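You operate a simulated robot arm through the tools that you are given. There is no shell and no other tool. Be economical: measure what you need, move in short steps, check, and stop when the job is done.

The job below is to be done with a simulated robot arm. You get a single attempt, and the scene is never put back.

TASK
Grease the slide plate's middle, then run the box lid open and shut.
Fine: it is the feed box lid; use the green brush and the grease tin; put the brush back. Set down upright: green brush. Where these are worked on the way, their far stop is far enough and under half their travel is too little: feed box lid. A coat counts when it lies all over at full strength: go over it till it gets no stronger.

The check looks at the end state, three seconds after you hand in, the way a careful person would. Anything else that was tipped, shoved, dropped, spilled or broken makes it a failure. Lids that push on must go on centred and level and be pressed home; caps that screw on are set level and turned clockwise until they are tight.

THE ROBOT
A 6-joint arm with a two-finger parallel gripper, fixed in place. Base frame: the origin is at the foot of the arm, x ahead of it, y to its left, z up; the work surface is at about z = 0.012. Readings come in m, degrees, newtons and seconds.
With the tool pointing down near the work surface it reaches from about 0.14 to 0.58 m from the base axis. Its first joint turns from -66.0 to 66.0 degrees. Payload 2.1 kg.
The tool frame sits at the grasp point between the pads (the TCP): z along the fingers, y along the line on which they close. The tips reach 0.03 m beyond it. The gripper opens to 0.094 m. The fingers are 0.028 m wide and 0.01 m thick; the gripper's body (0.05 by 0.096 m) begins 0.055 m behind the TCP.
Orientation is that of the tool frame in the base frame, as a unit quaternion [x, y, z, w]. With the fingers straight down and closing along the base's y, the tool's x points along the base's -x, its y along +y and its z along -z.

THE INTERFACE
- The arm moves only by the tool step_arm. Its argument "targets" is text: rows parted by semicolons, each of 7 numbers parted by spaces: the shift along the tool's x, y, z in units of 50 mm (1.0 is 50 mm), then the turn, a rotation vector about the tool's x, y, z in units of 4 degrees (1.0 is 4 degrees), then the closure in counts, from 0 (fully open) to 255 (shut). In form: tx ty tz rx ry rz grip; .... A call has 1 to 20 rows; each row shifts and turns the commanded pose from where the row before left it, along the tool's axes as they then stand. A call with a number of a shift or a turn outside -1 to 1 is refused whole. A row lasts 0.2 s, in which the tool goes at most 0.05 m and 8.6 degrees; a call with a longer step from one row to the next is refused whole, and so is a gripper value outside its range. A pose out of reach is approached as far as the arm can. The call stops where the force on the tool passes 90 N (or 10 N more than at its start, if that is more) or the arm is blocked; 0.2 s more then pass. The fingers move at their own pace (about 0.072 m/s each) and stop on an object; they squeeze with about 44 N. The grip force told is the motor's: it shows also when the fingers shut on nothing. Time passes only in rows, and 0.2 s behind the last, so rows that do not move let the fingers close. The reply holds the time, the measured pose of the TCP, the force on the tool along the base axes, the opening and the grip force, in the units named above and with some noise, with the torque about the TCP (base axes, N m) and any sound that the robot's microphone picked up.
- Cameras (640 x 400 px; columns grow to the right, rows downward): "scene" is fixed at [0.0575, -0.3714, 0.4877]; the picture's right is [0.75, -0.66, 0.00], its down [-0.37, -0.41, -0.83] and it looks along [0.55, 0.62, -0.55] (base axes); focal length 247 px, centre (320, 200). "wrist" rides on the gripper at [0.076, 0.014, -0.103] in the tool frame; the picture's right is [-0.18, 0.98, 0.00], its down [-0.75, -0.14, -0.64] and it looks along [-0.63, -0.12, 0.77] (tool axes); focal length 243 px, centre (320, 200). There is no depth. A picture from a camera that has moved, and an enlarged one, comes with that camera's place and axes in the base frame and with its lens.
- grab_frame(camera): a new picture of that camera. No time passes.
- zoom(camera, box): a new picture of the part [left, top, right, bottom] of that camera's present view, enlarged. No time passes.
- close_job(): hands the job in; it is judged then, once.

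Work in short steps. Places have to be worked out from the pictures, the camera data and where the tool is seen: move nearer, look again, correct. Check each grasp and each placing, and mend what went wrong. You have 120 turns and 84 pictures in all, those below and enlarged ones among them. Open the gripper and draw the arm clear of the work before you hand the job in, unless the task says otherwise; then end with one line.

The tools are called after "Emit:" by a JSON object that holds its "name" and its "arguments". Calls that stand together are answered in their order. step_arm: Moves the arm, as the interface text tells. Its arguments: {"type":"object","properties":{"targets":{"type":"string"}},"required":["targets"]} The other tools are called the same way: grab_frame (camera) takes a picture; zoom (camera, box) takes an enlarged picture of a part of a camera's view; close_job () hands the job in.

At the start:

```text
t: 0.0
eef_pos: [0.324, -0.0152, 0.3326]
tool_rot: [0.0, 1.0, 0.001, 0.001]
ft_force: [-0.6, 1.0, 0.2]
wrist_torque: [0.01, -0.02, 0.0]
opening: 0.094
grasp_force: 0.0
```

scene: 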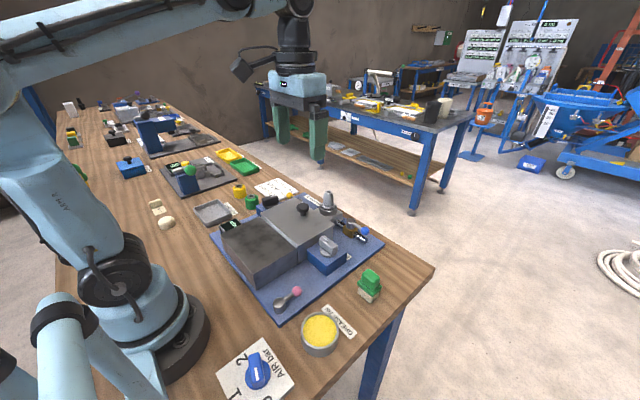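
wrist: 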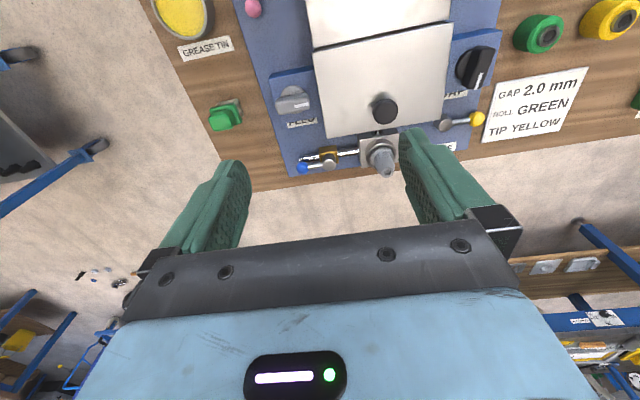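

I'll look closer at the bench to find the brush, tin, slide plate and feed box.

Emit:
{"name": "zoom", "arguments": {"camera": "scene", "box": [190, 170, 450, 400]}}

Emit:
{"name": "zoom", "arguments": {"camera": "scene", "box": [50, 90, 290, 240]}}

Emit:
{"name": "zoom", "arguments": {"camera": "wrist", "box": [140, 0, 640, 200]}}

```text
1.74 times, centred on (320, 285) of scene
camera zoom: at [0.0575, -0.3714, 0.4877], right [0.75, -0.66, 0.0], down [-0.37, -0.41, -0.83], along [0.55, 0.62, -0.55], focal length 430 px, centre (320, 52)
```

zoom: 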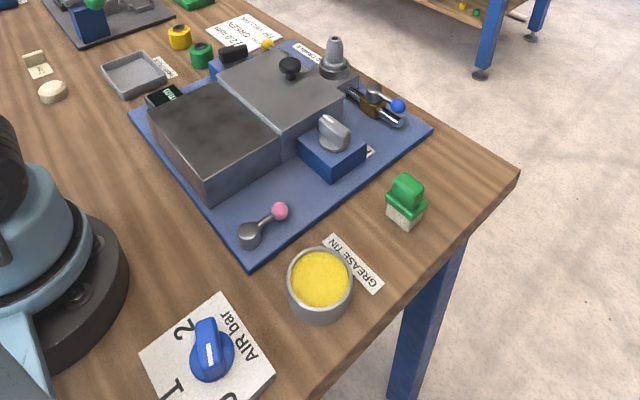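

```text
2.67 times, centred on (170, 165) of scene
camera zoom: at [0.0575, -0.3714, 0.4877], right [0.75, -0.66, 0.0], down [-0.37, -0.41, -0.83], along [0.55, 0.62, -0.55], focal length 660 px, centre (720, 293)
```

zoom: 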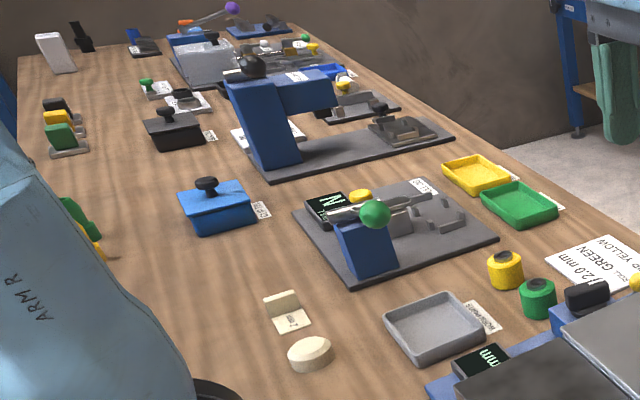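

```text
1.28 times, centred on (390, 100) of wrist
camera zoom: at [0.2472, -0.0032, 0.4363], right [0.18, 0.98, 0.0], down [0.75, -0.14, 0.64], along [0.63, -0.12, -0.77], focal length 311 px, centre (230, 328)
```

zoom: 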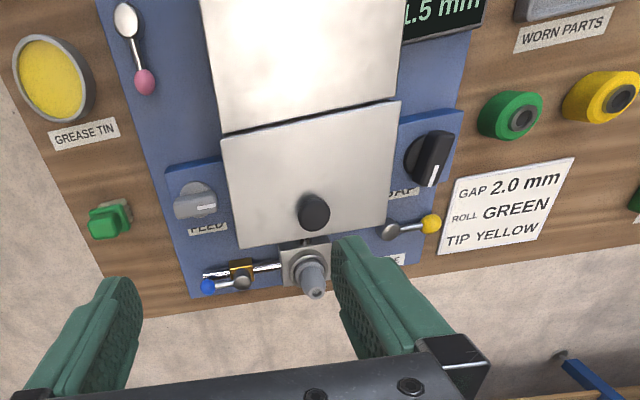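

The area to the left holds boxes whose labels I can't read, so I move the arm left at height to look with the wrist camera.

Emit:
{"name": "step_arm", "arguments": {"targets": "0.5 0.8 0 0 0 0 0; 0.5 0.8 0 0 0 0 0; 0.5 0.8 0 0 0 0 0; 0.5 0.8 0 0 0 0 0; 0 0.8 0 0 0 0 0; 0 0.8 0 0 0 0 0;0 0.8 0 0 0 0 0"}}

Emit:
{"name": "grab_frame", "arguments": {"camera": "wrist"}}

Emit:
{"name": "grab_frame", "arguments": {"camera": "scene"}}

```text
t: 1.6
eef_pos: [0.2218, 0.2677, 0.3317]
tool_rot: [0.0, 1.0, 0.0, 0.0]
ft_force: [-0.1, 0.2, 0.6]
wrist_torque: [0.01, 0.0, 0.01]
opening: 0.0941
grasp_force: 0.1
```

```text
78 pictures are left
camera wrist: at [0.1461, 0.28, 0.4353], right [0.18, 0.98, 0.0], down [0.75, -0.14, 0.64], along [0.63, -0.12, -0.77], focal length 243 px, centre (320, 200)
```

wrist: 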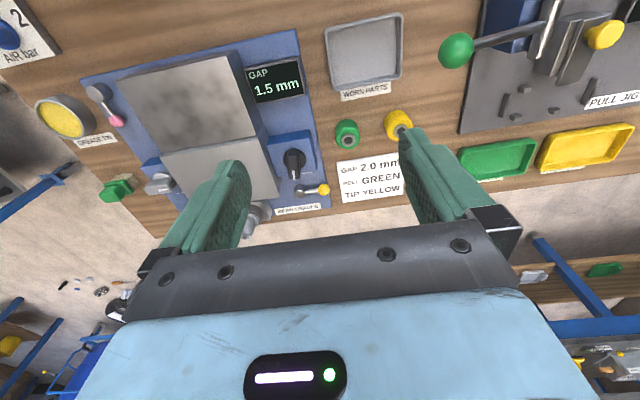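

```text
77 pictures are left
```

scene: 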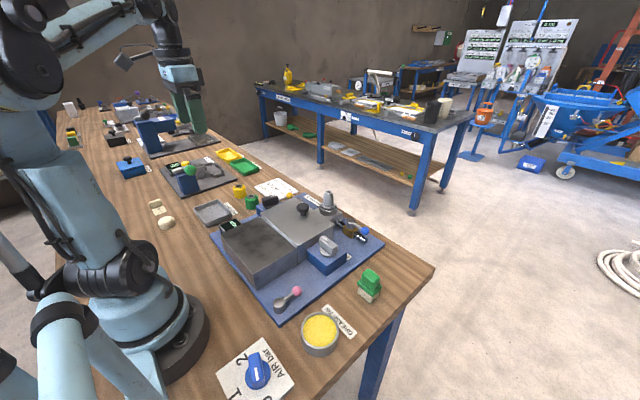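

The near machine is the gap/feed welder, next is the pull jig. I go further left to see the rest of the bench.

Emit:
{"name": "step_arm", "arguments": {"targets": "0.6 0.7 0 0 0 0 0; 0.6 0.7 0 0 0 0 0; 0 0.7 0 0 0 0 0; 0 0.7 0 0 0 0 0"}}

Emit:
{"name": "grab_frame", "arguments": {"camera": "wrist"}}

Emit:
{"name": "zoom", "arguments": {"camera": "scene", "box": [50, 80, 210, 180]}}

```text
t: 2.6
eef_pos: [0.1945, 0.3889, 0.3349]
tool_rot: [0.0, 1.0, 0.001, 0.0]
ft_force: [0.1, -0.1, 0.5]
wrist_torque: [0.02, -0.01, -0.01]
opening: 0.094
grasp_force: 0.0
out of reach, approached as far as the arm can: row 3, 4
```

```text
76 pictures are left
camera wrist: at [0.1174, 0.4038, 0.4371], right [0.18, 0.98, 0.0], down [0.75, -0.14, 0.64], along [0.63, -0.12, -0.77], focal length 243 px, centre (320, 200)
```

wrist: 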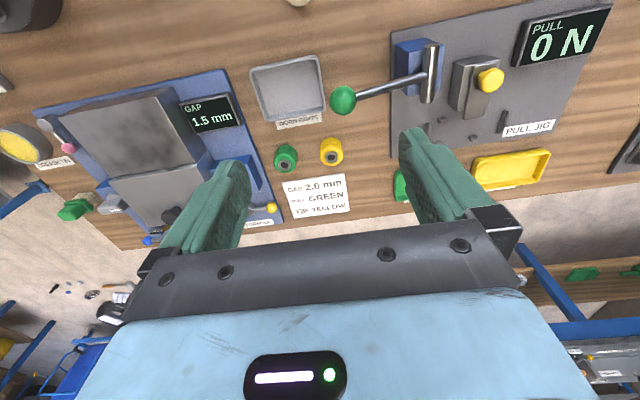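

```text
4.00 times, centred on (130, 130) of scene
camera zoom: at [0.0575, -0.3714, 0.4877], right [0.75, -0.66, 0.0], down [-0.37, -0.41, -0.83], along [0.55, 0.62, -0.55], focal length 989 px, centre (1080, 480)
```

zoom: 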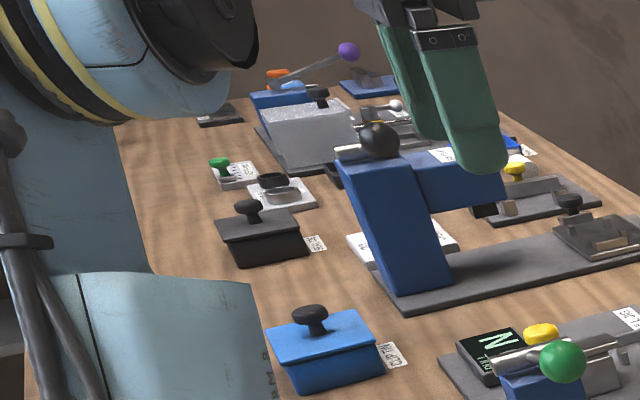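

Everything beyond y≈0.5 is out of reach, so the relevant machine should be the blue-based one. I return above it, further back, to see the plate whole.

Emit:
{"name": "step_arm", "arguments": {"targets": "0 -0.9 0 0 0 0 0; 0 -0.9 0 0 0 0 0; 0 -0.9 0 0 0 0 0; 0 -0.9 0 0 0 0 0; 0 -0.9 0 0 0 0 0; 0 -0.9 0 0 0 0 0; 0 -0.9 0 0 0 0 0; 0 -0.9 0 0 0 0 0; 0 -0.6 0 0 0 0 0"}}

Emit:
{"name": "grab_frame", "arguments": {"camera": "wrist"}}

Emit:
{"name": "zoom", "arguments": {"camera": "scene", "box": [200, 180, 400, 305]}}

```text
t: 4.6
eef_pos: [0.1965, -0.0026, 0.3337]
tool_rot: [-0.002, 1.0, 0.001, 0.001]
ft_force: [0.1, 0.3, 0.3]
wrist_torque: [-0.01, -0.04, 0.0]
opening: 0.0941
grasp_force: 0.1
```

```text
74 pictures are left
camera wrist: at [0.1198, 0.0107, 0.4365], right [0.18, 0.98, 0.0], down [0.75, -0.14, 0.64], along [0.63, -0.12, -0.77], focal length 243 px, centre (320, 200)
```

wrist: 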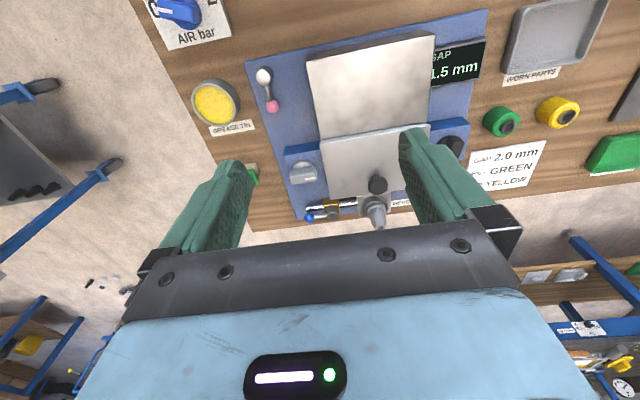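

```text
3.20 times, centred on (300, 242) of scene
camera zoom: at [0.0575, -0.3714, 0.4877], right [0.75, -0.66, 0.0], down [-0.37, -0.41, -0.83], along [0.55, 0.62, -0.55], focal length 791 px, centre (384, 64)
```

zoom: 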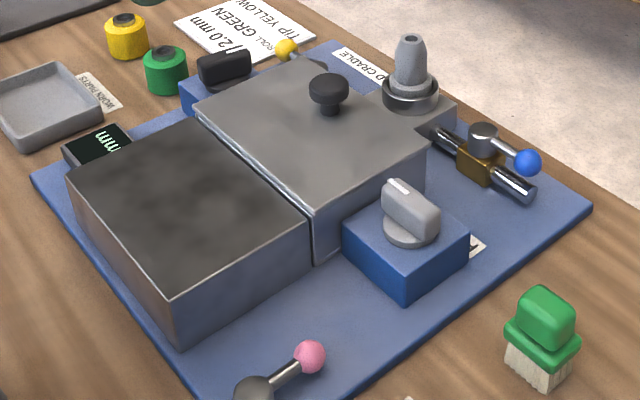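

I lower for a closer look at the machine's two blocks and its labels, staying well above it.

Emit:
{"name": "step_arm", "arguments": {"targets": "0.2 0 0.6 0 0 0 0; 0.2 0 0.6 0 0 0 0; 0 0 0.6 0 0 0 0"}}

Emit:
{"name": "grab_frame", "arguments": {"camera": "wrist"}}

Emit:
{"name": "zoom", "arguments": {"camera": "wrist", "box": [200, 0, 500, 220]}}

```text
t: 5.4
eef_pos: [0.1753, -0.0016, 0.2418]
tool_rot: [0.0, 1.0, 0.002, 0.002]
ft_force: [0.2, -0.4, -0.5]
wrist_torque: [0.01, -0.01, 0.0]
opening: 0.094
grasp_force: 0.0
```

```text
72 pictures are left
camera wrist: at [0.0998, 0.0124, 0.3449], right [0.18, 0.98, 0.0], down [0.75, -0.14, 0.64], along [0.63, -0.12, -0.77], focal length 243 px, centre (320, 200)
```

wrist: 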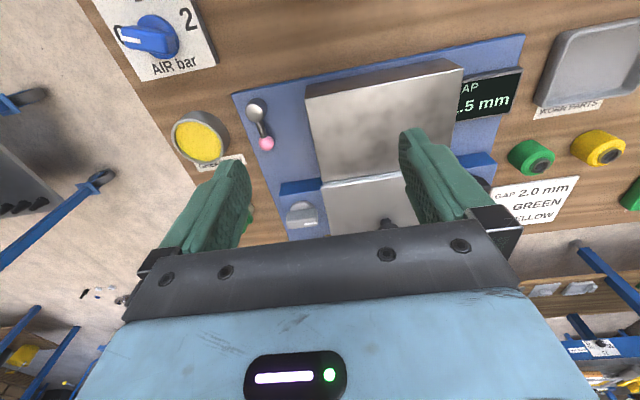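

```text
1.82 times, centred on (350, 110) of wrist
camera zoom: at [0.0998, 0.0124, 0.3449], right [0.18, 0.98, 0.0], down [0.75, -0.14, 0.64], along [0.63, -0.12, -0.77], focal length 441 px, centre (266, 364)
```

zoom: 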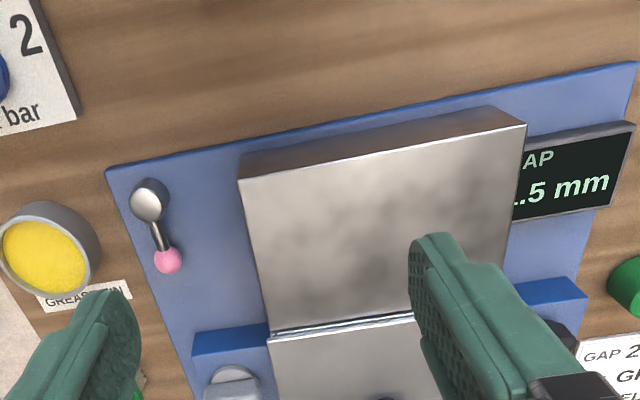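

The near block's top is the slide plate (x≈0.18–0.295, y≈−0.02–0.138, z≈0.07), with the lid and its knob behind it. Now I look at the brush and tin up close.

Emit:
{"name": "step_arm", "arguments": {"targets": "-0.3 -0.9 0 0 0 0 0; -0.4 -0.9 0 0 0 0 0; -0.4 -0.9 0.3 0 0 0 0; -0.2 -0.9 0.3 0 0 0 0"}}

Emit:
{"name": "grab_frame", "arguments": {"camera": "wrist"}}

Emit:
{"name": "zoom", "arguments": {"camera": "scene", "box": [290, 240, 440, 370]}}

```text
refused: row 3 steps farther than a row can; nothing moved
```

```text
70 pictures are left
camera wrist: at [0.0998, 0.0124, 0.3449], right [0.18, 0.98, 0.0], down [0.75, -0.14, 0.64], along [0.63, -0.12, -0.77], focal length 243 px, centre (320, 200)
```

wrist: 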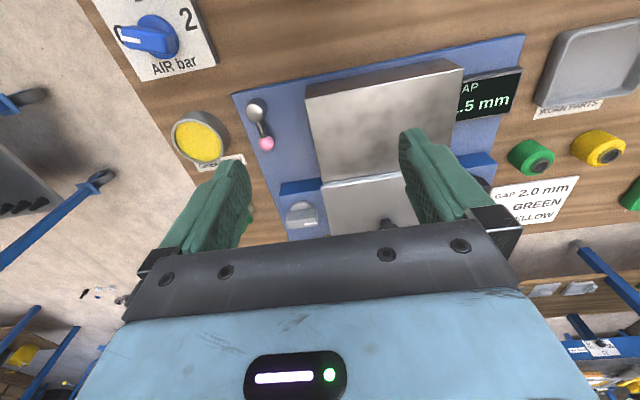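

```text
3.08 times, centred on (365, 305) of scene
camera zoom: at [0.0575, -0.3714, 0.4877], right [0.75, -0.66, 0.0], down [-0.37, -0.41, -0.83], along [0.55, 0.62, -0.55], focal length 761 px, centre (182, -123)
```

zoom: 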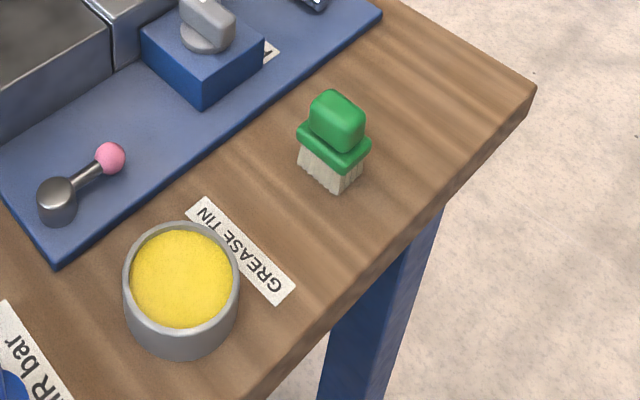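

The brush stands upright near (0.364, −0.188); the tin is near (0.215, −0.19). I move over them in smaller steps for a closer view.

Emit:
{"name": "step_arm", "arguments": {"targets": "-0.3 -0.9 0 0 0 0 0; -0.3 -0.9 0 0 0 0 0; -0.3 -0.9 0.2 0 0 0 0; -0.3 -0.9 0.2 0 0 0 0; -0.4 0 0.4 0 0 0 0"}}

Emit:
{"name": "grab_frame", "arguments": {"camera": "wrist"}}

```text
t: 6.6
eef_pos: [0.2543, -0.1806, 0.2028]
tool_rot: [-0.001, 1.0, 0.001, 0.001]
ft_force: [0.6, 0.7, -0.2]
wrist_torque: [0.02, 0.0, 0.01]
opening: 0.0939
grasp_force: 0.0
```

```text
68 pictures are left
camera wrist: at [0.1786, -0.1675, 0.3051], right [0.18, 0.98, 0.0], down [0.75, -0.14, 0.64], along [0.63, -0.12, -0.77], focal length 243 px, centre (320, 200)
```

wrist: 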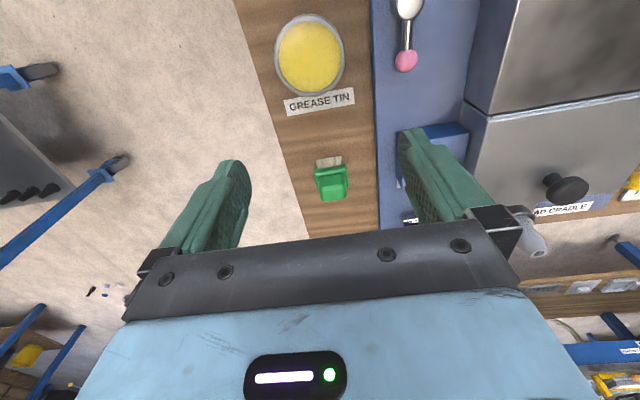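

Emit:
{"name": "zoom", "arguments": {"camera": "wrist", "box": [260, 130, 400, 220]}}

Emit:
{"name": "zoom", "arguments": {"camera": "wrist", "box": [440, 0, 640, 260]}}

```text
4.44 times, centred on (330, 175) of wrist
camera zoom: at [0.1786, -0.1675, 0.3051], right [0.18, 0.98, 0.0], down [0.75, -0.14, 0.64], along [0.63, -0.12, -0.77], focal length 1078 px, centre (276, 311)
```

zoom: 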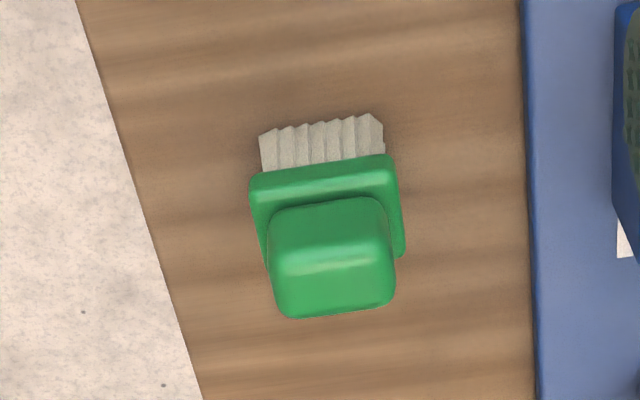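

```text
1.54 times, centred on (540, 130) of wrist
camera zoom: at [0.1786, -0.1675, 0.3051], right [0.18, 0.98, 0.0], down [0.75, -0.14, 0.64], along [0.63, -0.12, -0.77], focal length 373 px, centre (-18, 308)
```

zoom: 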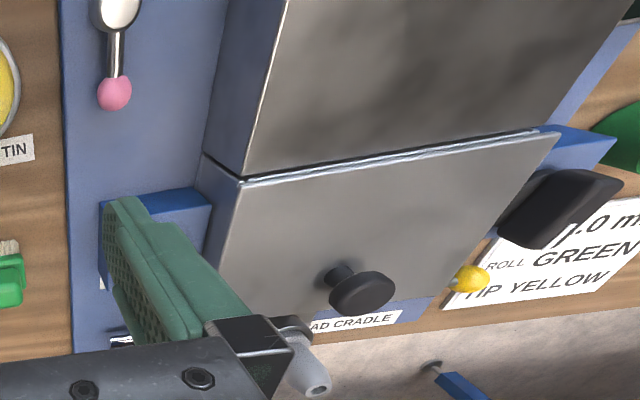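

Brush centre ≈(0.363, −0.187), handle about 32 mm wide from z≈0.044 to 0.065. I go above it, down to z≈0.12, and look.

Emit:
{"name": "step_arm", "arguments": {"targets": "-0.75 -0.13 0 0 0 0 0; -0.75 0 0 0 0 0 0; -0.67 0 0.4 0 0 0 0; 0 0 0.8 0 0 0 0; 0 0 0.5 0 0 0 0"}}

Emit:
{"name": "zoom", "arguments": {"camera": "scene", "box": [300, 190, 450, 310]}}

Emit:
{"name": "grab_frame", "arguments": {"camera": "wrist"}}

```text
t: 7.8
eef_pos: [0.3645, -0.185, 0.1185]
tool_rot: [0.001, 1.0, 0.0, 0.001]
ft_force: [0.5, 0.0, 1.0]
wrist_torque: [-0.02, -0.01, 0.01]
opening: 0.0939
grasp_force: 0.2
```

```text
3.33 times, centred on (375, 250) of scene
camera zoom: at [0.0575, -0.3714, 0.4877], right [0.75, -0.66, 0.0], down [-0.37, -0.41, -0.83], along [0.55, 0.62, -0.55], focal length 824 px, centre (137, 33)
```

zoom: 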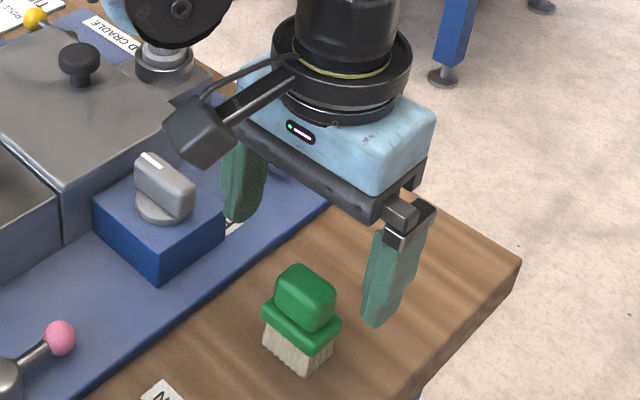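

```text
64 pictures are left
camera wrist: at [0.2876, -0.172, 0.2217], right [0.18, 0.98, 0.0], down [0.75, -0.14, 0.64], along [0.63, -0.12, -0.77], focal length 243 px, centre (320, 200)
```

wrist: 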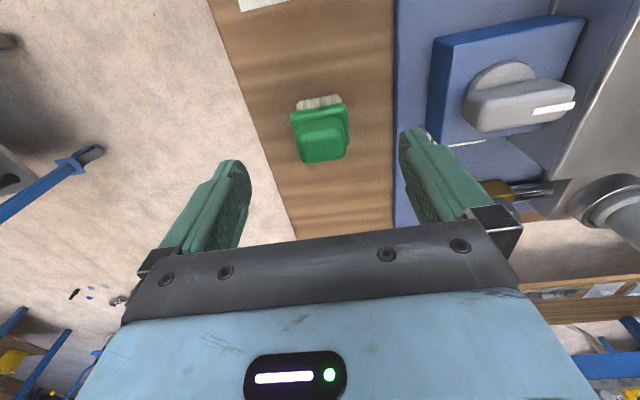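

Alignment is good (handle top reads (0.36, −0.184)). I descend so the tips sit just above the flange and close.

Emit:
{"name": "step_arm", "arguments": {"targets": "0.05 0 0.4 0 0 0 0; 0 0 0.4 0 0 0 0; 0 0 0 0 0 0 120; 0 0 0 0 0 0 255; 0 0 0 0 0 0 255; 0 0 0 0 0 0 255"}}

Emit:
{"name": "zoom", "arguments": {"camera": "scene", "box": [300, 190, 450, 310]}}

```text
t: 9.2
eef_pos: [0.3613, -0.1861, 0.0784]
tool_rot: [0.0, 1.0, 0.001, 0.0]
ft_force: [0.3, 0.1, 0.1]
wrist_torque: [0.0, -0.01, 0.02]
opening: 0.0351
grasp_force: 44.2
```

```text
3.33 times, centred on (375, 250) of scene
camera zoom: at [0.0575, -0.3714, 0.4877], right [0.75, -0.66, 0.0], down [-0.37, -0.41, -0.83], along [0.55, 0.62, -0.55], focal length 824 px, centre (137, 33)
```

zoom: 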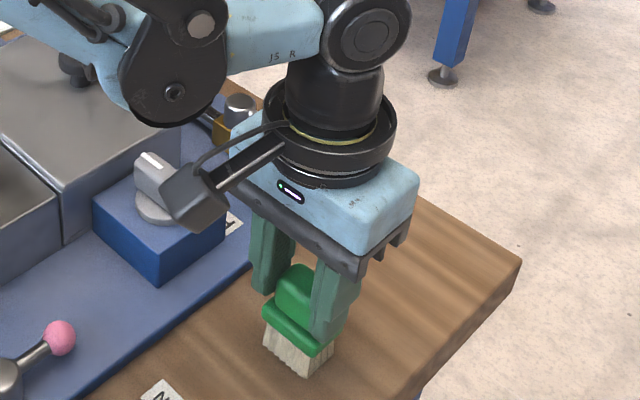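

Handle gripped (opening 35 mm); bristle tips are 66 mm below the TCP. I lift and carry the brush over the tin at about (0.219, −0.186).

Emit:
{"name": "step_arm", "arguments": {"targets": "0 0 -0.5 0 0 0 255; 0 0 -0.8 0 0 0 255; 0.7 0 -0.2 0 0 0 255; 0.7 0 0 0 0 0 255; 0.7 0 0 0 0 0 255; 0.74 0 0 0 0 0 255; 0 0 0 0 0 0 255"}}

Emit:
{"name": "zoom", "arguments": {"camera": "scene", "box": [240, 220, 420, 380]}}

Emit:
{"name": "grab_frame", "arguments": {"camera": "wrist"}}

```text
t: 10.8
eef_pos: [0.2177, -0.1893, 0.1509]
tool_rot: [0.0, 1.0, 0.0, 0.0]
ft_force: [-0.9, -0.3, -1.7]
wrist_torque: [0.04, 0.02, 0.03]
opening: 0.0351
grasp_force: 44.8
```

```text
2.50 times, centred on (330, 300) of scene
camera zoom: at [0.0575, -0.3714, 0.4877], right [0.75, -0.66, 0.0], down [-0.37, -0.41, -0.83], along [0.55, 0.62, -0.55], focal length 618 px, centre (295, -50)
```

zoom: 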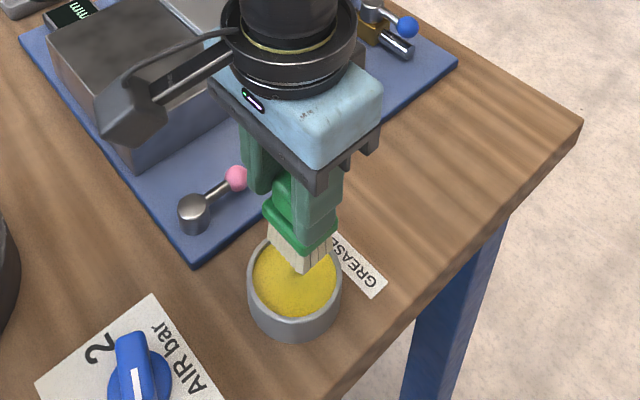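

```text
61 pictures are left
camera wrist: at [0.1412, -0.1764, 0.2549], right [0.18, 0.98, 0.0], down [0.75, -0.14, 0.64], along [0.63, -0.12, -0.77], focal length 243 px, centre (320, 200)
```

wrist: 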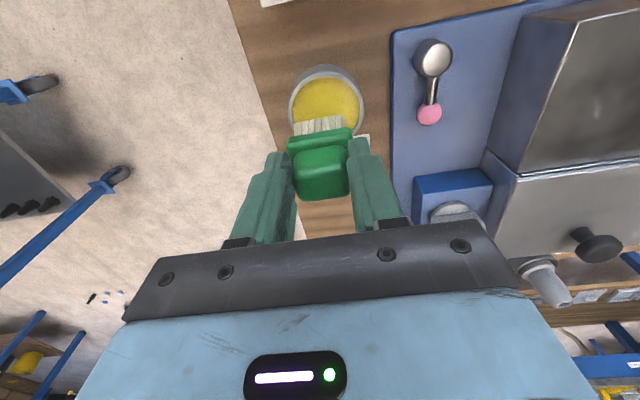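

Tin centre ≈(0.214, −0.188). I dip gradually, watching the force.

Emit:
{"name": "step_arm", "arguments": {"targets": "0.06 0.02 0.4 0 0 0 255; 0 0 0.4 0 0 0 255; 0 0 0.15 0 0 0 255; 0 0 0.1 0 0 0 255; 0 0 0 0 0 0 255"}}

Emit:
{"name": "zoom", "arguments": {"camera": "scene", "box": [240, 220, 420, 380]}}

```text
t: 12.0
eef_pos: [0.2161, -0.1875, 0.101]
tool_rot: [0.0, 1.0, 0.001, 0.001]
ft_force: [-5.1, 2.8, 40.3]
wrist_torque: [0.03, -0.03, 0.03]
opening: 0.0352
grasp_force: 43.8
```

```text
2.50 times, centred on (330, 300) of scene
camera zoom: at [0.0574, -0.3713, 0.4878], right [0.75, -0.66, 0.0], down [-0.37, -0.41, -0.83], along [0.55, 0.62, -0.55], focal length 618 px, centre (295, -50)
```

zoom: 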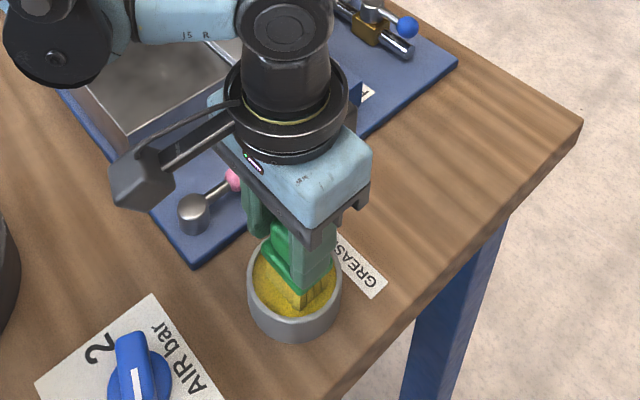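

Contact at 40 N with bristles in the grease and turned yellow. I lift up out and check the load and the tin.

Emit:
{"name": "step_arm", "arguments": {"targets": "0 0 -0.4 0 0 0 255; 0 0 -0.8 0 0 0 255; 0 0 -0.6 0 0 0 255; 0 0 0 0 0 0 255"}}

Emit:
{"name": "zoom", "arguments": {"camera": "scene", "box": [210, 180, 390, 380]}}

Emit:
{"name": "grab_frame", "arguments": {"camera": "wrist"}}

```text
t: 13.0
eef_pos: [0.2153, -0.1879, 0.1918]
tool_rot: [0.0, 1.0, 0.001, 0.001]
ft_force: [-0.2, -1.2, -1.3]
wrist_torque: [0.0, 0.03, 0.03]
opening: 0.0351
grasp_force: 43.7
```

```text
2.00 times, centred on (300, 280) of scene
camera zoom: at [0.0575, -0.3714, 0.4877], right [0.75, -0.66, 0.0], down [-0.37, -0.41, -0.83], along [0.55, 0.62, -0.55], focal length 495 px, centre (360, 40)
```

zoom: 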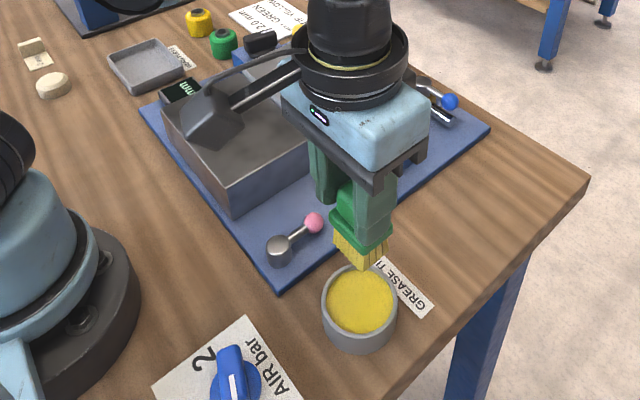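

```text
58 pictures are left
camera wrist: at [0.139, -0.1746, 0.2944], right [0.18, 0.98, 0.0], down [0.75, -0.14, 0.64], along [0.63, -0.12, -0.77], focal length 243 px, centre (320, 200)
```

wrist: 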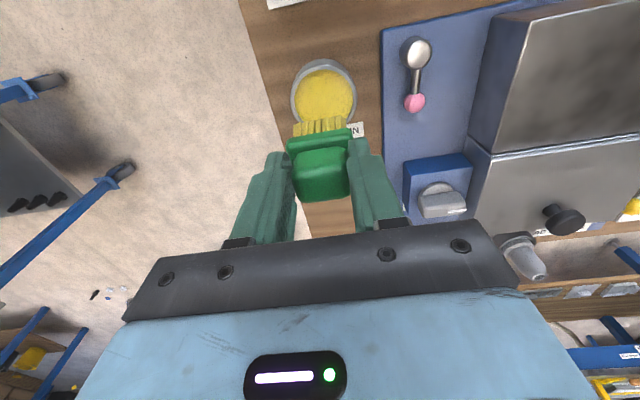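

The brush is loaded. I carry it over the plate's middle (≈0.237, 0.058), staying high.

Emit:
{"name": "step_arm", "arguments": {"targets": "-0.1 0.82 0 0 0 0 255; -0.1 0.82 0 0 0 0 255; -0.1 0.82 0 0 0 0 255; -0.1 0.82 0 0 0 0 255; 0 0.82 0 0 0 0 255; 0 0.8 0 0 0 0 255; 0 0 0 0 0 0 255"}}

Emit:
{"name": "zoom", "arguments": {"camera": "scene", "box": [180, 150, 360, 300]}}

Emit:
{"name": "grab_frame", "arguments": {"camera": "wrist"}}

```text
t: 14.6
eef_pos: [0.2362, 0.0589, 0.1911]
tool_rot: [0.0, 1.0, 0.001, 0.0]
ft_force: [0.3, 0.3, -1.6]
wrist_torque: [0.0, -0.02, 0.01]
opening: 0.0353
grasp_force: 43.9
```

```text
2.67 times, centred on (270, 225) of scene
camera zoom: at [0.0575, -0.3714, 0.4877], right [0.75, -0.66, 0.0], down [-0.37, -0.41, -0.83], along [0.55, 0.62, -0.55], focal length 660 px, centre (453, 133)
```

zoom: 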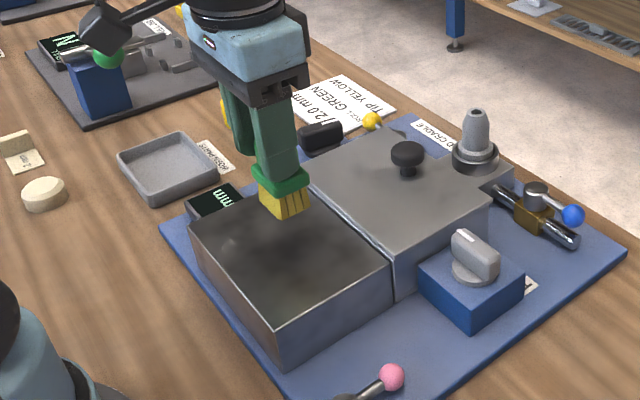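

```text
56 pictures are left
camera wrist: at [0.1599, 0.0715, 0.2954], right [0.18, 0.98, 0.0], down [0.75, -0.14, 0.64], along [0.63, -0.12, -0.77], focal length 243 px, centre (320, 200)
```

wrist: 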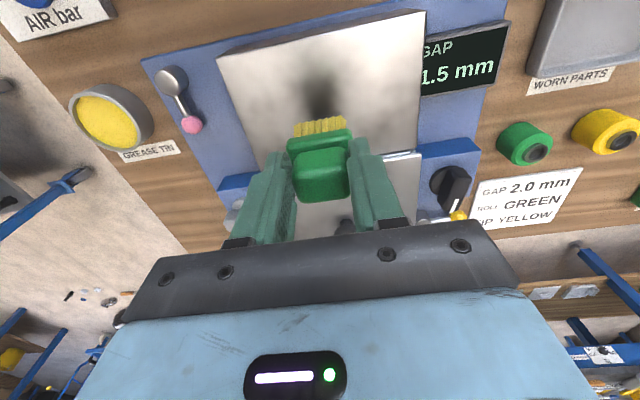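

Plate centre re-read at about (0.239, 0.06). I descend to gentle contact.

Emit:
{"name": "step_arm", "arguments": {"targets": "-0.06 0.02 0.4 0 0 0 255; 0 0 0.4 0 0 0 255; 0 0 0.2 0 0 0 255; 0 0 0.1 0 0 0 255; 0 0 0 0 0 0 255"}}

Emit:
{"name": "zoom", "arguments": {"camera": "scene", "box": [180, 150, 360, 300]}}

```text
t: 15.6
eef_pos: [0.2404, 0.0599, 0.1396]
tool_rot: [-0.001, 1.0, 0.0, -0.002]
ft_force: [-3.4, 1.0, 17.3]
wrist_torque: [0.04, -0.21, 0.02]
opening: 0.0349
grasp_force: 43.9
stopped in row 5: the force on the tool passed its limit at 103 N (the readings are from after the stop); the commanded pose is now the measured one
```

```text
2.67 times, centred on (270, 225) of scene
camera zoom: at [0.0574, -0.3714, 0.4877], right [0.75, -0.66, 0.0], down [-0.37, -0.41, -0.83], along [0.55, 0.62, -0.55], focal length 660 px, centre (453, 133)
```

zoom: 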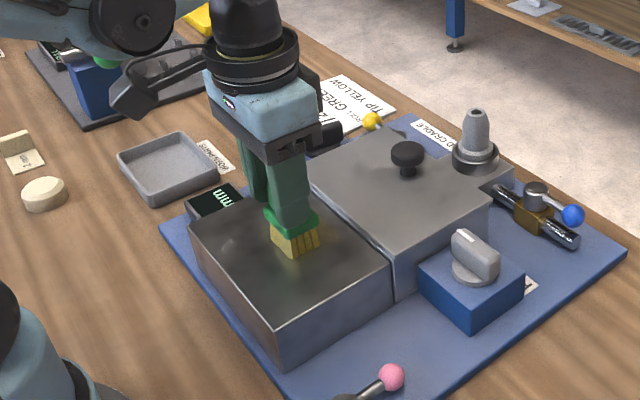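

Contact at TCP z≈0.1396 with 17 N. I stroke gently about the middle, then lift and look at the coat.

Emit:
{"name": "step_arm", "arguments": {"targets": "0 0.25 0 0 0 0 255; 0 -0.25 0 0 0 0 255; 0 -0.25 0 0 0 0 255; 0 0.25 0 0 0 0 255; 0.2 0 0 0 0 0 255; -0.2 0 0 0 0 0 255; -0.2 0 0 0 0 0 255; 0.2 0 0 0 0 0 255; 0 0 -0.5 0 0 0 255; 0 0 -0.7 0 0 0 255; 0.5 0 -0.6 0 0 0 255; 0.7 0 0 0 0 0 255"}}

Emit:
{"name": "zoom", "arguments": {"camera": "scene", "box": [180, 150, 360, 300]}}

Emit:
{"name": "grab_frame", "arguments": {"camera": "wrist"}}

```text
t: 18.2
eef_pos: [0.1801, 0.0594, 0.2296]
tool_rot: [0.0, 1.0, 0.0, -0.001]
ft_force: [-0.5, 0.1, -0.8]
wrist_torque: [-0.01, 0.0, 0.01]
opening: 0.0352
grasp_force: 43.5
```

```text
2.67 times, centred on (270, 225) of scene
camera zoom: at [0.0575, -0.3714, 0.4877], right [0.75, -0.66, 0.0], down [-0.37, -0.41, -0.83], along [0.55, 0.62, -0.55], focal length 660 px, centre (453, 133)
```

zoom: 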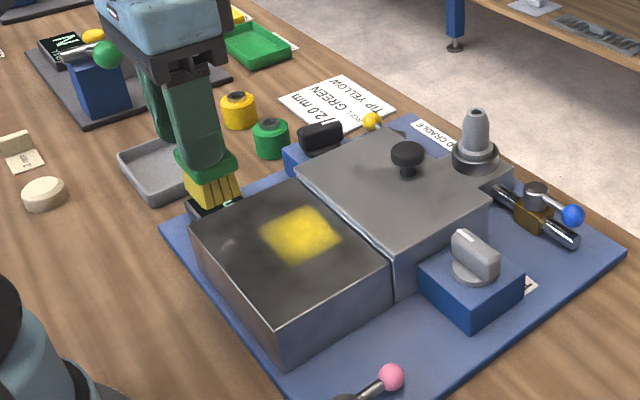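

```text
53 pictures are left
camera wrist: at [0.1046, 0.0733, 0.3335], right [0.18, 0.98, 0.0], down [0.76, -0.14, 0.64], along [0.63, -0.12, -0.77], focal length 243 px, centre (320, 200)
```

wrist: 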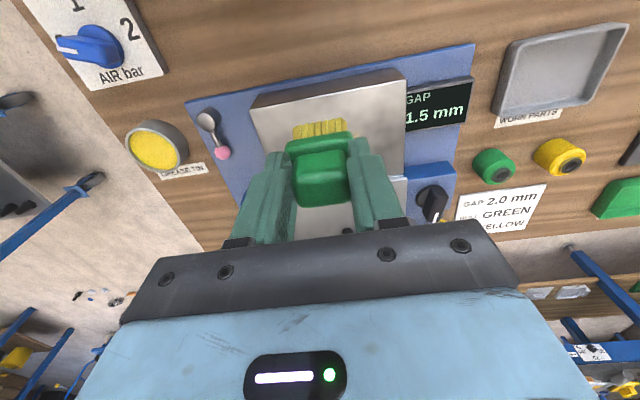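

A yellow patch has formed, but it sits about 12 mm too far towards the lid. I go over a centred area more thoroughly, nearer to me.

Emit:
{"name": "step_arm", "arguments": {"targets": "-0.34 -0.35 0.5 0 0 0 255; -0.34 0 0.6 0 0 0 255; 0 0 0.6 0 0 0 255; 0 0 0.1 0 0 0 255; 0 0.4 0 0 0 0 255; 0 0.36 0 0 0 0 255; -0.2 0 0 0 0 0 255; 0 -0.4 0 0 0 0 255; 0 -0.36 0 0 0 0 255; -0.2 0 0 0 0 0 255; 0 0.4 0 0 0 0 255; 0 0.36 0 0 0 0 255; -0.16 0 0 0 0 0 255; 0 -0.4 0 0 0 0 255; 0 -0.36 0 0 0 0 255"}}

```text
t: 21.4
eef_pos: [0.2448, 0.0441, 0.1392]
tool_rot: [-0.002, 1.0, 0.002, 0.0]
ft_force: [0.4, 15.5, 42.5]
wrist_torque: [0.26, -0.51, 0.16]
opening: 0.0351
grasp_force: 43.7
```

Force is moderate (42 N). I run the raster back again, lightly raised, then lift aside to look.

Emit:
{"name": "step_arm", "arguments": {"targets": "0.04 0.38 -0.01 0 0 0 255; 0 0.38 0 0 0 0 255; 0.16 0 0 0 0 0 255; 0 -0.38 0 0 0 0 255; 0 -0.38 0 0 0 0 255; 0.2 0 0 0 0 0 255; 0 0.38 0 0 0 0 255; 0 0.38 0 0 0 0 255; 0.22 0 0 0 0 0 255; 0 -0.38 0 0 0 0 255; 0 -0.38 0 0 0 0 255; 0 0 -0.5 0 0 0 255; 0 0 -0.8 0 0 0 255; 0.7 0 -0.6 0 0 0 255; 0.1 0 0 0 0 0 255"}}

Emit:
{"name": "zoom", "arguments": {"camera": "scene", "box": [180, 150, 360, 300]}}

```text
t: 24.6
eef_pos: [0.1713, 0.0401, 0.2337]
tool_rot: [0.0, 1.0, 0.0, -0.001]
ft_force: [-0.2, 0.0, 0.0]
wrist_torque: [-0.01, 0.03, 0.01]
opening: 0.0351
grasp_force: 43.6
```

```text
2.67 times, centred on (270, 225) of scene
camera zoom: at [0.0575, -0.3714, 0.4877], right [0.75, -0.66, 0.0], down [-0.37, -0.41, -0.83], along [0.55, 0.62, -0.55], focal length 660 px, centre (453, 133)
```

zoom: 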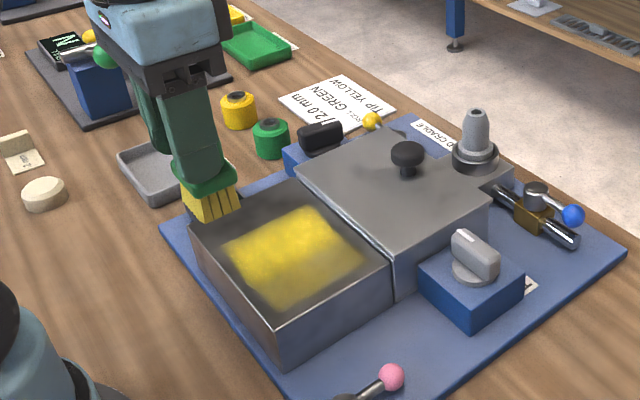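

Coverage is now broad and roughly central but uneven; I take a closer look before reloading the brush.

Emit:
{"name": "zoom", "arguments": {"camera": "scene", "box": [230, 215, 305, 275]}}

Emit:
{"name": "step_arm", "arguments": {"targets": "-0.22 -0.8 0 0 0 0 255; -0.22 -0.8 0 0 0 0 255; -0.22 -0.8 0 0 0 0 255; -0.22 -0.8 0 0 0 0 255; 0 -0.8 0 0 0 0 255; 0 -0.56 -0.1 0 0 0 255; 0 0 0.6 0 0 0 255; 0 0 0.6 0 0 0 255; 0 0 0.6 0 0 0 255; 0 0 0.6 0 0 0 255; 0 0 0.25 0 0 0 255; 0 0 0 0 0 0 255"}}

```text
6.67 times, centred on (268, 245) of scene
camera zoom: at [0.0575, -0.3714, 0.4877], right [0.75, -0.66, 0.0], down [-0.37, -0.41, -0.83], along [0.55, 0.62, -0.55], focal length 1649 px, centre (670, -100)
```

zoom: 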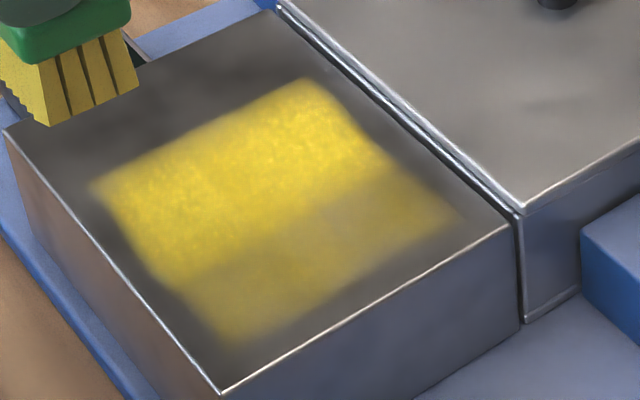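

```text
t: 27.2
eef_pos: [0.2133, -0.1858, 0.1067]
tool_rot: [-0.001, 1.0, 0.0, -0.001]
ft_force: [-0.2, 0.3, -1.7]
wrist_torque: [0.02, 0.0, 0.05]
opening: 0.0353
grasp_force: 44.6
```

The strong coat covers y≈0.045–0.10, the rest is faint, so the brush ran low. I finish dipping now and check that the brush still sits straight in the grip.

Emit:
{"name": "step_arm", "arguments": {"targets": "0 0 0.08 0 0 0 255; 0 0 0.06 0 0 0 255; 0 0 0 0 0 0 255; 0 0 0 0 0 0 255"}}

Emit:
{"name": "step_arm", "arguments": {"targets": "0 0 -0.4 0 0 0 255; 0 0 -0.8 0 0 0 255; 0 0 -0.6 0 0 0 255; 0 0 0 0 0 0 255"}}

Emit:
{"name": "zoom", "arguments": {"camera": "scene", "box": [290, 210, 410, 350]}}

Emit:
{"name": "zoom", "arguments": {"camera": "scene", "box": [200, 190, 320, 290]}}

Emit:
{"name": "grab_frame", "arguments": {"camera": "wrist"}}

```text
t: 28.2
eef_pos: [0.2157, -0.1861, 0.0996]
tool_rot: [0.0, 1.0, 0.0, -0.001]
ft_force: [0.0, -1.0, -0.8]
wrist_torque: [-0.01, -0.01, 0.02]
opening: 0.0354
grasp_force: 43.5
```

```text
t: 29.2
eef_pos: [0.214, -0.1868, 0.1909]
tool_rot: [0.0, 1.0, 0.0, -0.001]
ft_force: [0.4, 0.2, -0.7]
wrist_torque: [0.02, 0.02, 0.0]
opening: 0.0353
grasp_force: 43.8
```

```text
2.86 times, centred on (350, 280) of scene
camera zoom: at [0.0575, -0.3714, 0.4877], right [0.75, -0.66, 0.0], down [-0.37, -0.41, -0.83], along [0.55, 0.62, -0.55], focal length 707 px, centre (234, -29)
```

zoom: 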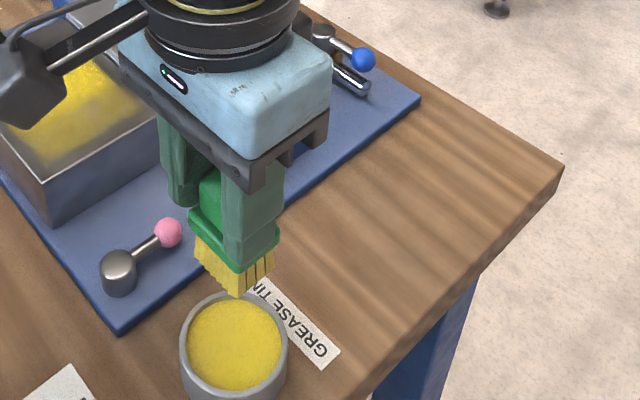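

```text
4.00 times, centred on (260, 240) of scene
camera zoom: at [0.0575, -0.3714, 0.4877], right [0.75, -0.66, 0.0], down [-0.37, -0.41, -0.83], along [0.55, 0.62, -0.55], focal length 989 px, centre (560, 40)
```

zoom: 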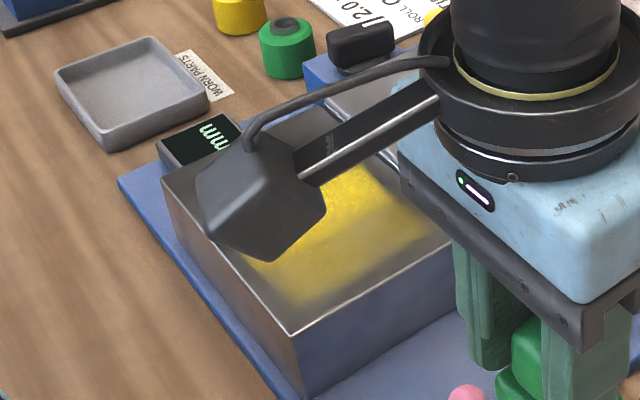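

```text
48 pictures are left
camera wrist: at [0.1384, -0.1737, 0.2945], right [0.18, 0.98, 0.0], down [0.76, -0.14, 0.64], along [0.63, -0.12, -0.77], focal length 243 px, centre (320, 200)
```

wrist: 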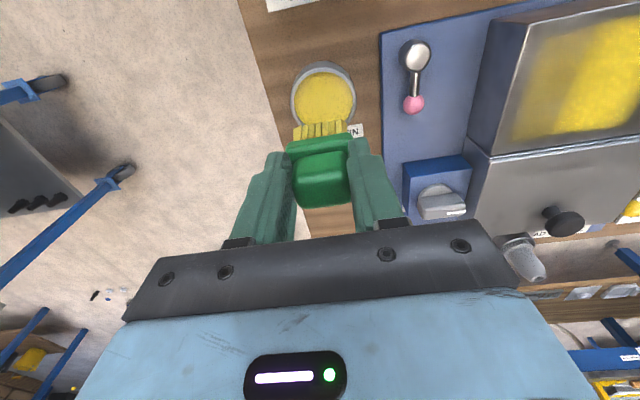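

The last dip met no force, so it may not have loaded the brush. I dip again a bit deeper, stepwise.

Emit:
{"name": "step_arm", "arguments": {"targets": "0 0 0.8 0 0 0 255; 0 0 0.8 0 0 0 255; 0 0 0.25 0 0 0 255; 0 0 0.06 0 0 0 255; 0 0 0 0 0 0 255; 0 0 0 0 0 0 255"}}

Emit:
{"name": "zoom", "arguments": {"camera": "scene", "box": [270, 240, 390, 370]}}

```text
t: 30.3
eef_pos: [0.2129, -0.1854, 0.0972]
tool_rot: [0.0, 1.0, 0.003, -0.004]
ft_force: [-3.4, 2.7, 26.2]
wrist_torque: [-0.15, -0.44, 0.06]
opening: 0.0351
grasp_force: 43.8
stopped in row 5: the force on the tool passed its limit at 107 N (the readings are from after the stop); the commanded pose is now the measured one
```

```text
3.08 times, centred on (330, 305) of scene
camera zoom: at [0.0574, -0.3714, 0.4878], right [0.75, -0.66, 0.0], down [-0.37, -0.41, -0.83], along [0.55, 0.62, -0.55], focal length 761 px, centre (289, -123)
```

zoom: 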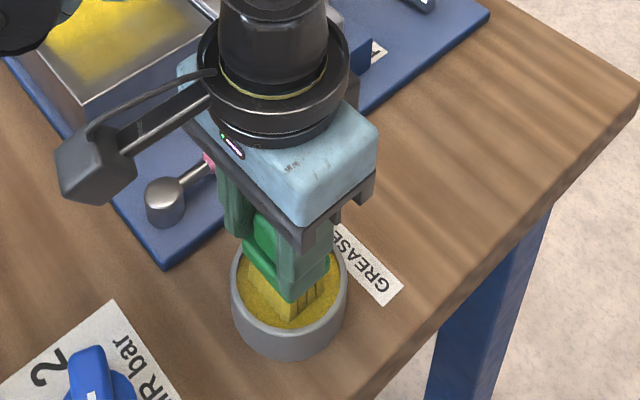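

Now it's loaded (firm contact at 0.097, brush seems pushed up ~3 mm in the grip). I lift and inspect the brush attitude.

Emit:
{"name": "step_arm", "arguments": {"targets": "0 0 -0.4 0 0 0 255; 0 0 -0.8 0 0 0 255; 0 0 -0.7 0 0 0 255; 0 0 0 0 0 0 255"}}

Emit:
{"name": "zoom", "arguments": {"camera": "scene", "box": [300, 220, 390, 310]}}

Emit:
{"name": "zoom", "arguments": {"camera": "wrist", "box": [260, 50, 390, 240]}}

```text
t: 31.3
eef_pos: [0.2124, -0.1863, 0.1914]
tool_rot: [0.0, 1.0, 0.003, -0.004]
ft_force: [0.2, 1.0, -0.5]
wrist_torque: [0.01, 0.05, 0.04]
opening: 0.0352
grasp_force: 43.7
```

```text
4.44 times, centred on (345, 265) of scene
camera zoom: at [0.0575, -0.3714, 0.4877], right [0.75, -0.66, 0.0], down [-0.37, -0.41, -0.83], along [0.55, 0.62, -0.55], focal length 1099 px, centre (209, -89)
```

zoom: 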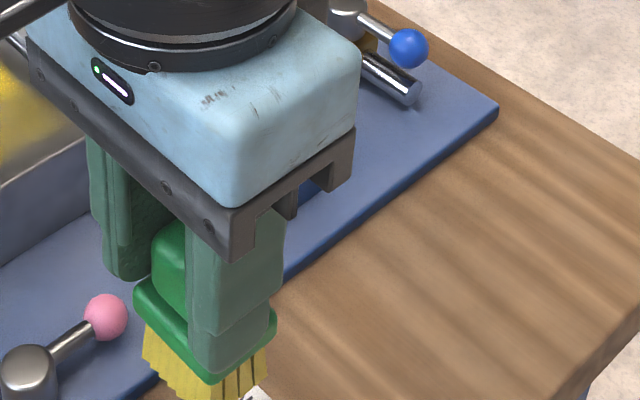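

```text
2.11 times, centred on (325, 145) of wrist
camera zoom: at [0.1375, -0.1741, 0.2949], right [0.18, 0.98, 0.0], down [0.76, -0.14, 0.63], along [0.62, -0.11, -0.77], focal length 511 px, centre (310, 316)
```

zoom: 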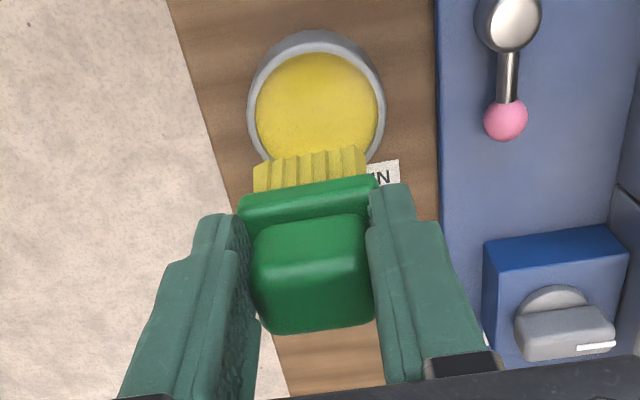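

The brush sits straight, fingertips now against the flange. I return to the plate and feel for contact at the −y side of the patch.

Emit:
{"name": "step_arm", "arguments": {"targets": "0 0.76 0 0 0 0 255; 0 0.76 0 0 0 0 255; 0 0.76 0 0 0 0 255; 0 0.76 0 0 0 0 255; 0 0.76 0 0 0 0 255; 0 0.76 0 0 0 0 255; 0 0 0.6 0 0 0 255; 0 0 0.4 0 0 0 255; 0 0 0.06 0 0 0 255; 0 0 0 0 0 0 255"}}

Emit:
{"name": "zoom", "arguments": {"camera": "scene", "box": [200, 190, 320, 290]}}

```text
t: 33.5
eef_pos: [0.2135, 0.0414, 0.1385]
tool_rot: [0.0, 1.0, 0.002, -0.006]
ft_force: [-12.4, -0.6, 59.1]
wrist_torque: [-0.35, -0.62, -0.04]
opening: 0.0351
grasp_force: 43.5
```

```text
4.00 times, centred on (260, 240) of scene
camera zoom: at [0.0573, -0.3714, 0.4877], right [0.75, -0.66, 0.0], down [-0.37, -0.41, -0.83], along [0.55, 0.62, -0.55], focal length 989 px, centre (560, 40)
```

zoom: 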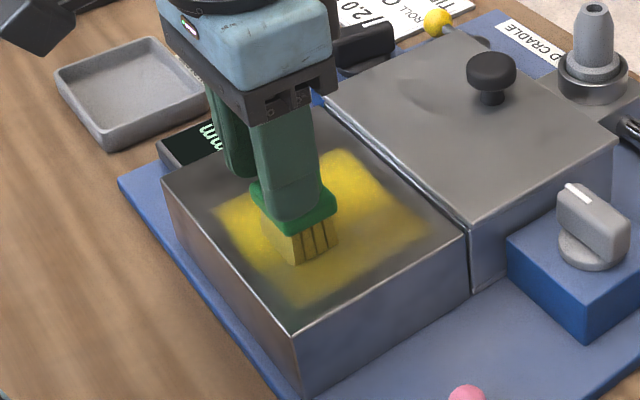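

Good contact. I raster the area again with the fresh load, rows along y at stepped x.

Emit:
{"name": "step_arm", "arguments": {"targets": "0 -0.1 -0.01 0 0 0 255; 0 0.5 0 0 0 0 255; 0 0.5 0 0 0 0 255; -0.2 0 0 0 0 0 255; 0 -0.5 0 0 0 0 255; 0 -0.5 0 0 0 0 255; -0.2 0 0 0 0 0 255; 0 0.5 0 0 0 0 255; 0 0.5 0 0 0 0 255; -0.2 0 0 0 0 0 255; 0 -0.5 0 0 0 0 255; 0 -0.5 0 0 0 0 255; 0 0 0 0 0 0 255"}}

Emit:
{"name": "step_arm", "arguments": {"targets": "0 0.5 0 0 0 0 255; 0 0.5 0 0 0 0 255; 0.2 0 0 0 0 0 255; 0 -0.5 0 0 0 0 255; 0 -0.5 0 0 0 0 255; 0.2 0 0 0 0 0 255; 0 0.5 0 0 0 0 255; 0 0.5 0 0 0 0 255; 0.2 0 0 0 0 0 255; 0 -0.5 0 0 0 0 255; 0 -0.5 0 0 0 0 255; 0 0 -0.6 0 0 0 255; 0 0 -0.6 0 0 0 255; 0.7 0 -0.6 0 0 0 255; 0.1 0 0 0 0 0 255"}}

Emit:
{"name": "zoom", "arguments": {"camera": "scene", "box": [230, 215, 305, 275]}}

```text
t: 36.3
eef_pos: [0.2461, 0.0378, 0.1396]
tool_rot: [0.0, 1.0, 0.004, -0.004]
ft_force: [3.1, 18.3, 51.3]
wrist_torque: [0.26, -1.0, 0.4]
opening: 0.0351
grasp_force: 44.1
```

```text
t: 39.5
eef_pos: [0.1732, 0.0352, 0.2307]
tool_rot: [0.0, 1.0, 0.002, -0.004]
ft_force: [-0.4, 0.2, -1.9]
wrist_torque: [0.01, 0.04, 0.0]
opening: 0.0351
grasp_force: 44.4
```

```text
6.67 times, centred on (268, 245) of scene
camera zoom: at [0.0575, -0.3714, 0.4877], right [0.75, -0.66, 0.0], down [-0.37, -0.41, -0.83], along [0.55, 0.62, -0.55], focal length 1649 px, centre (670, -100)
```

zoom: 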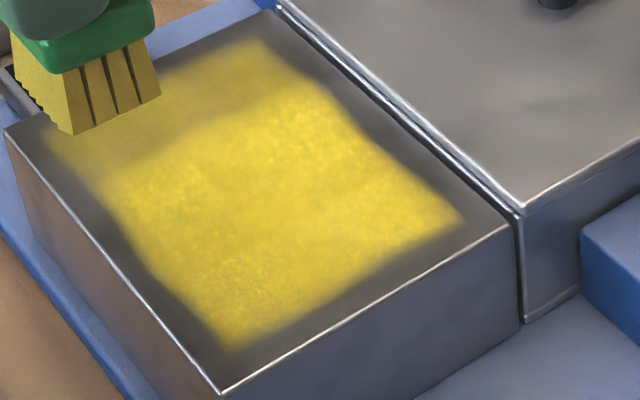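

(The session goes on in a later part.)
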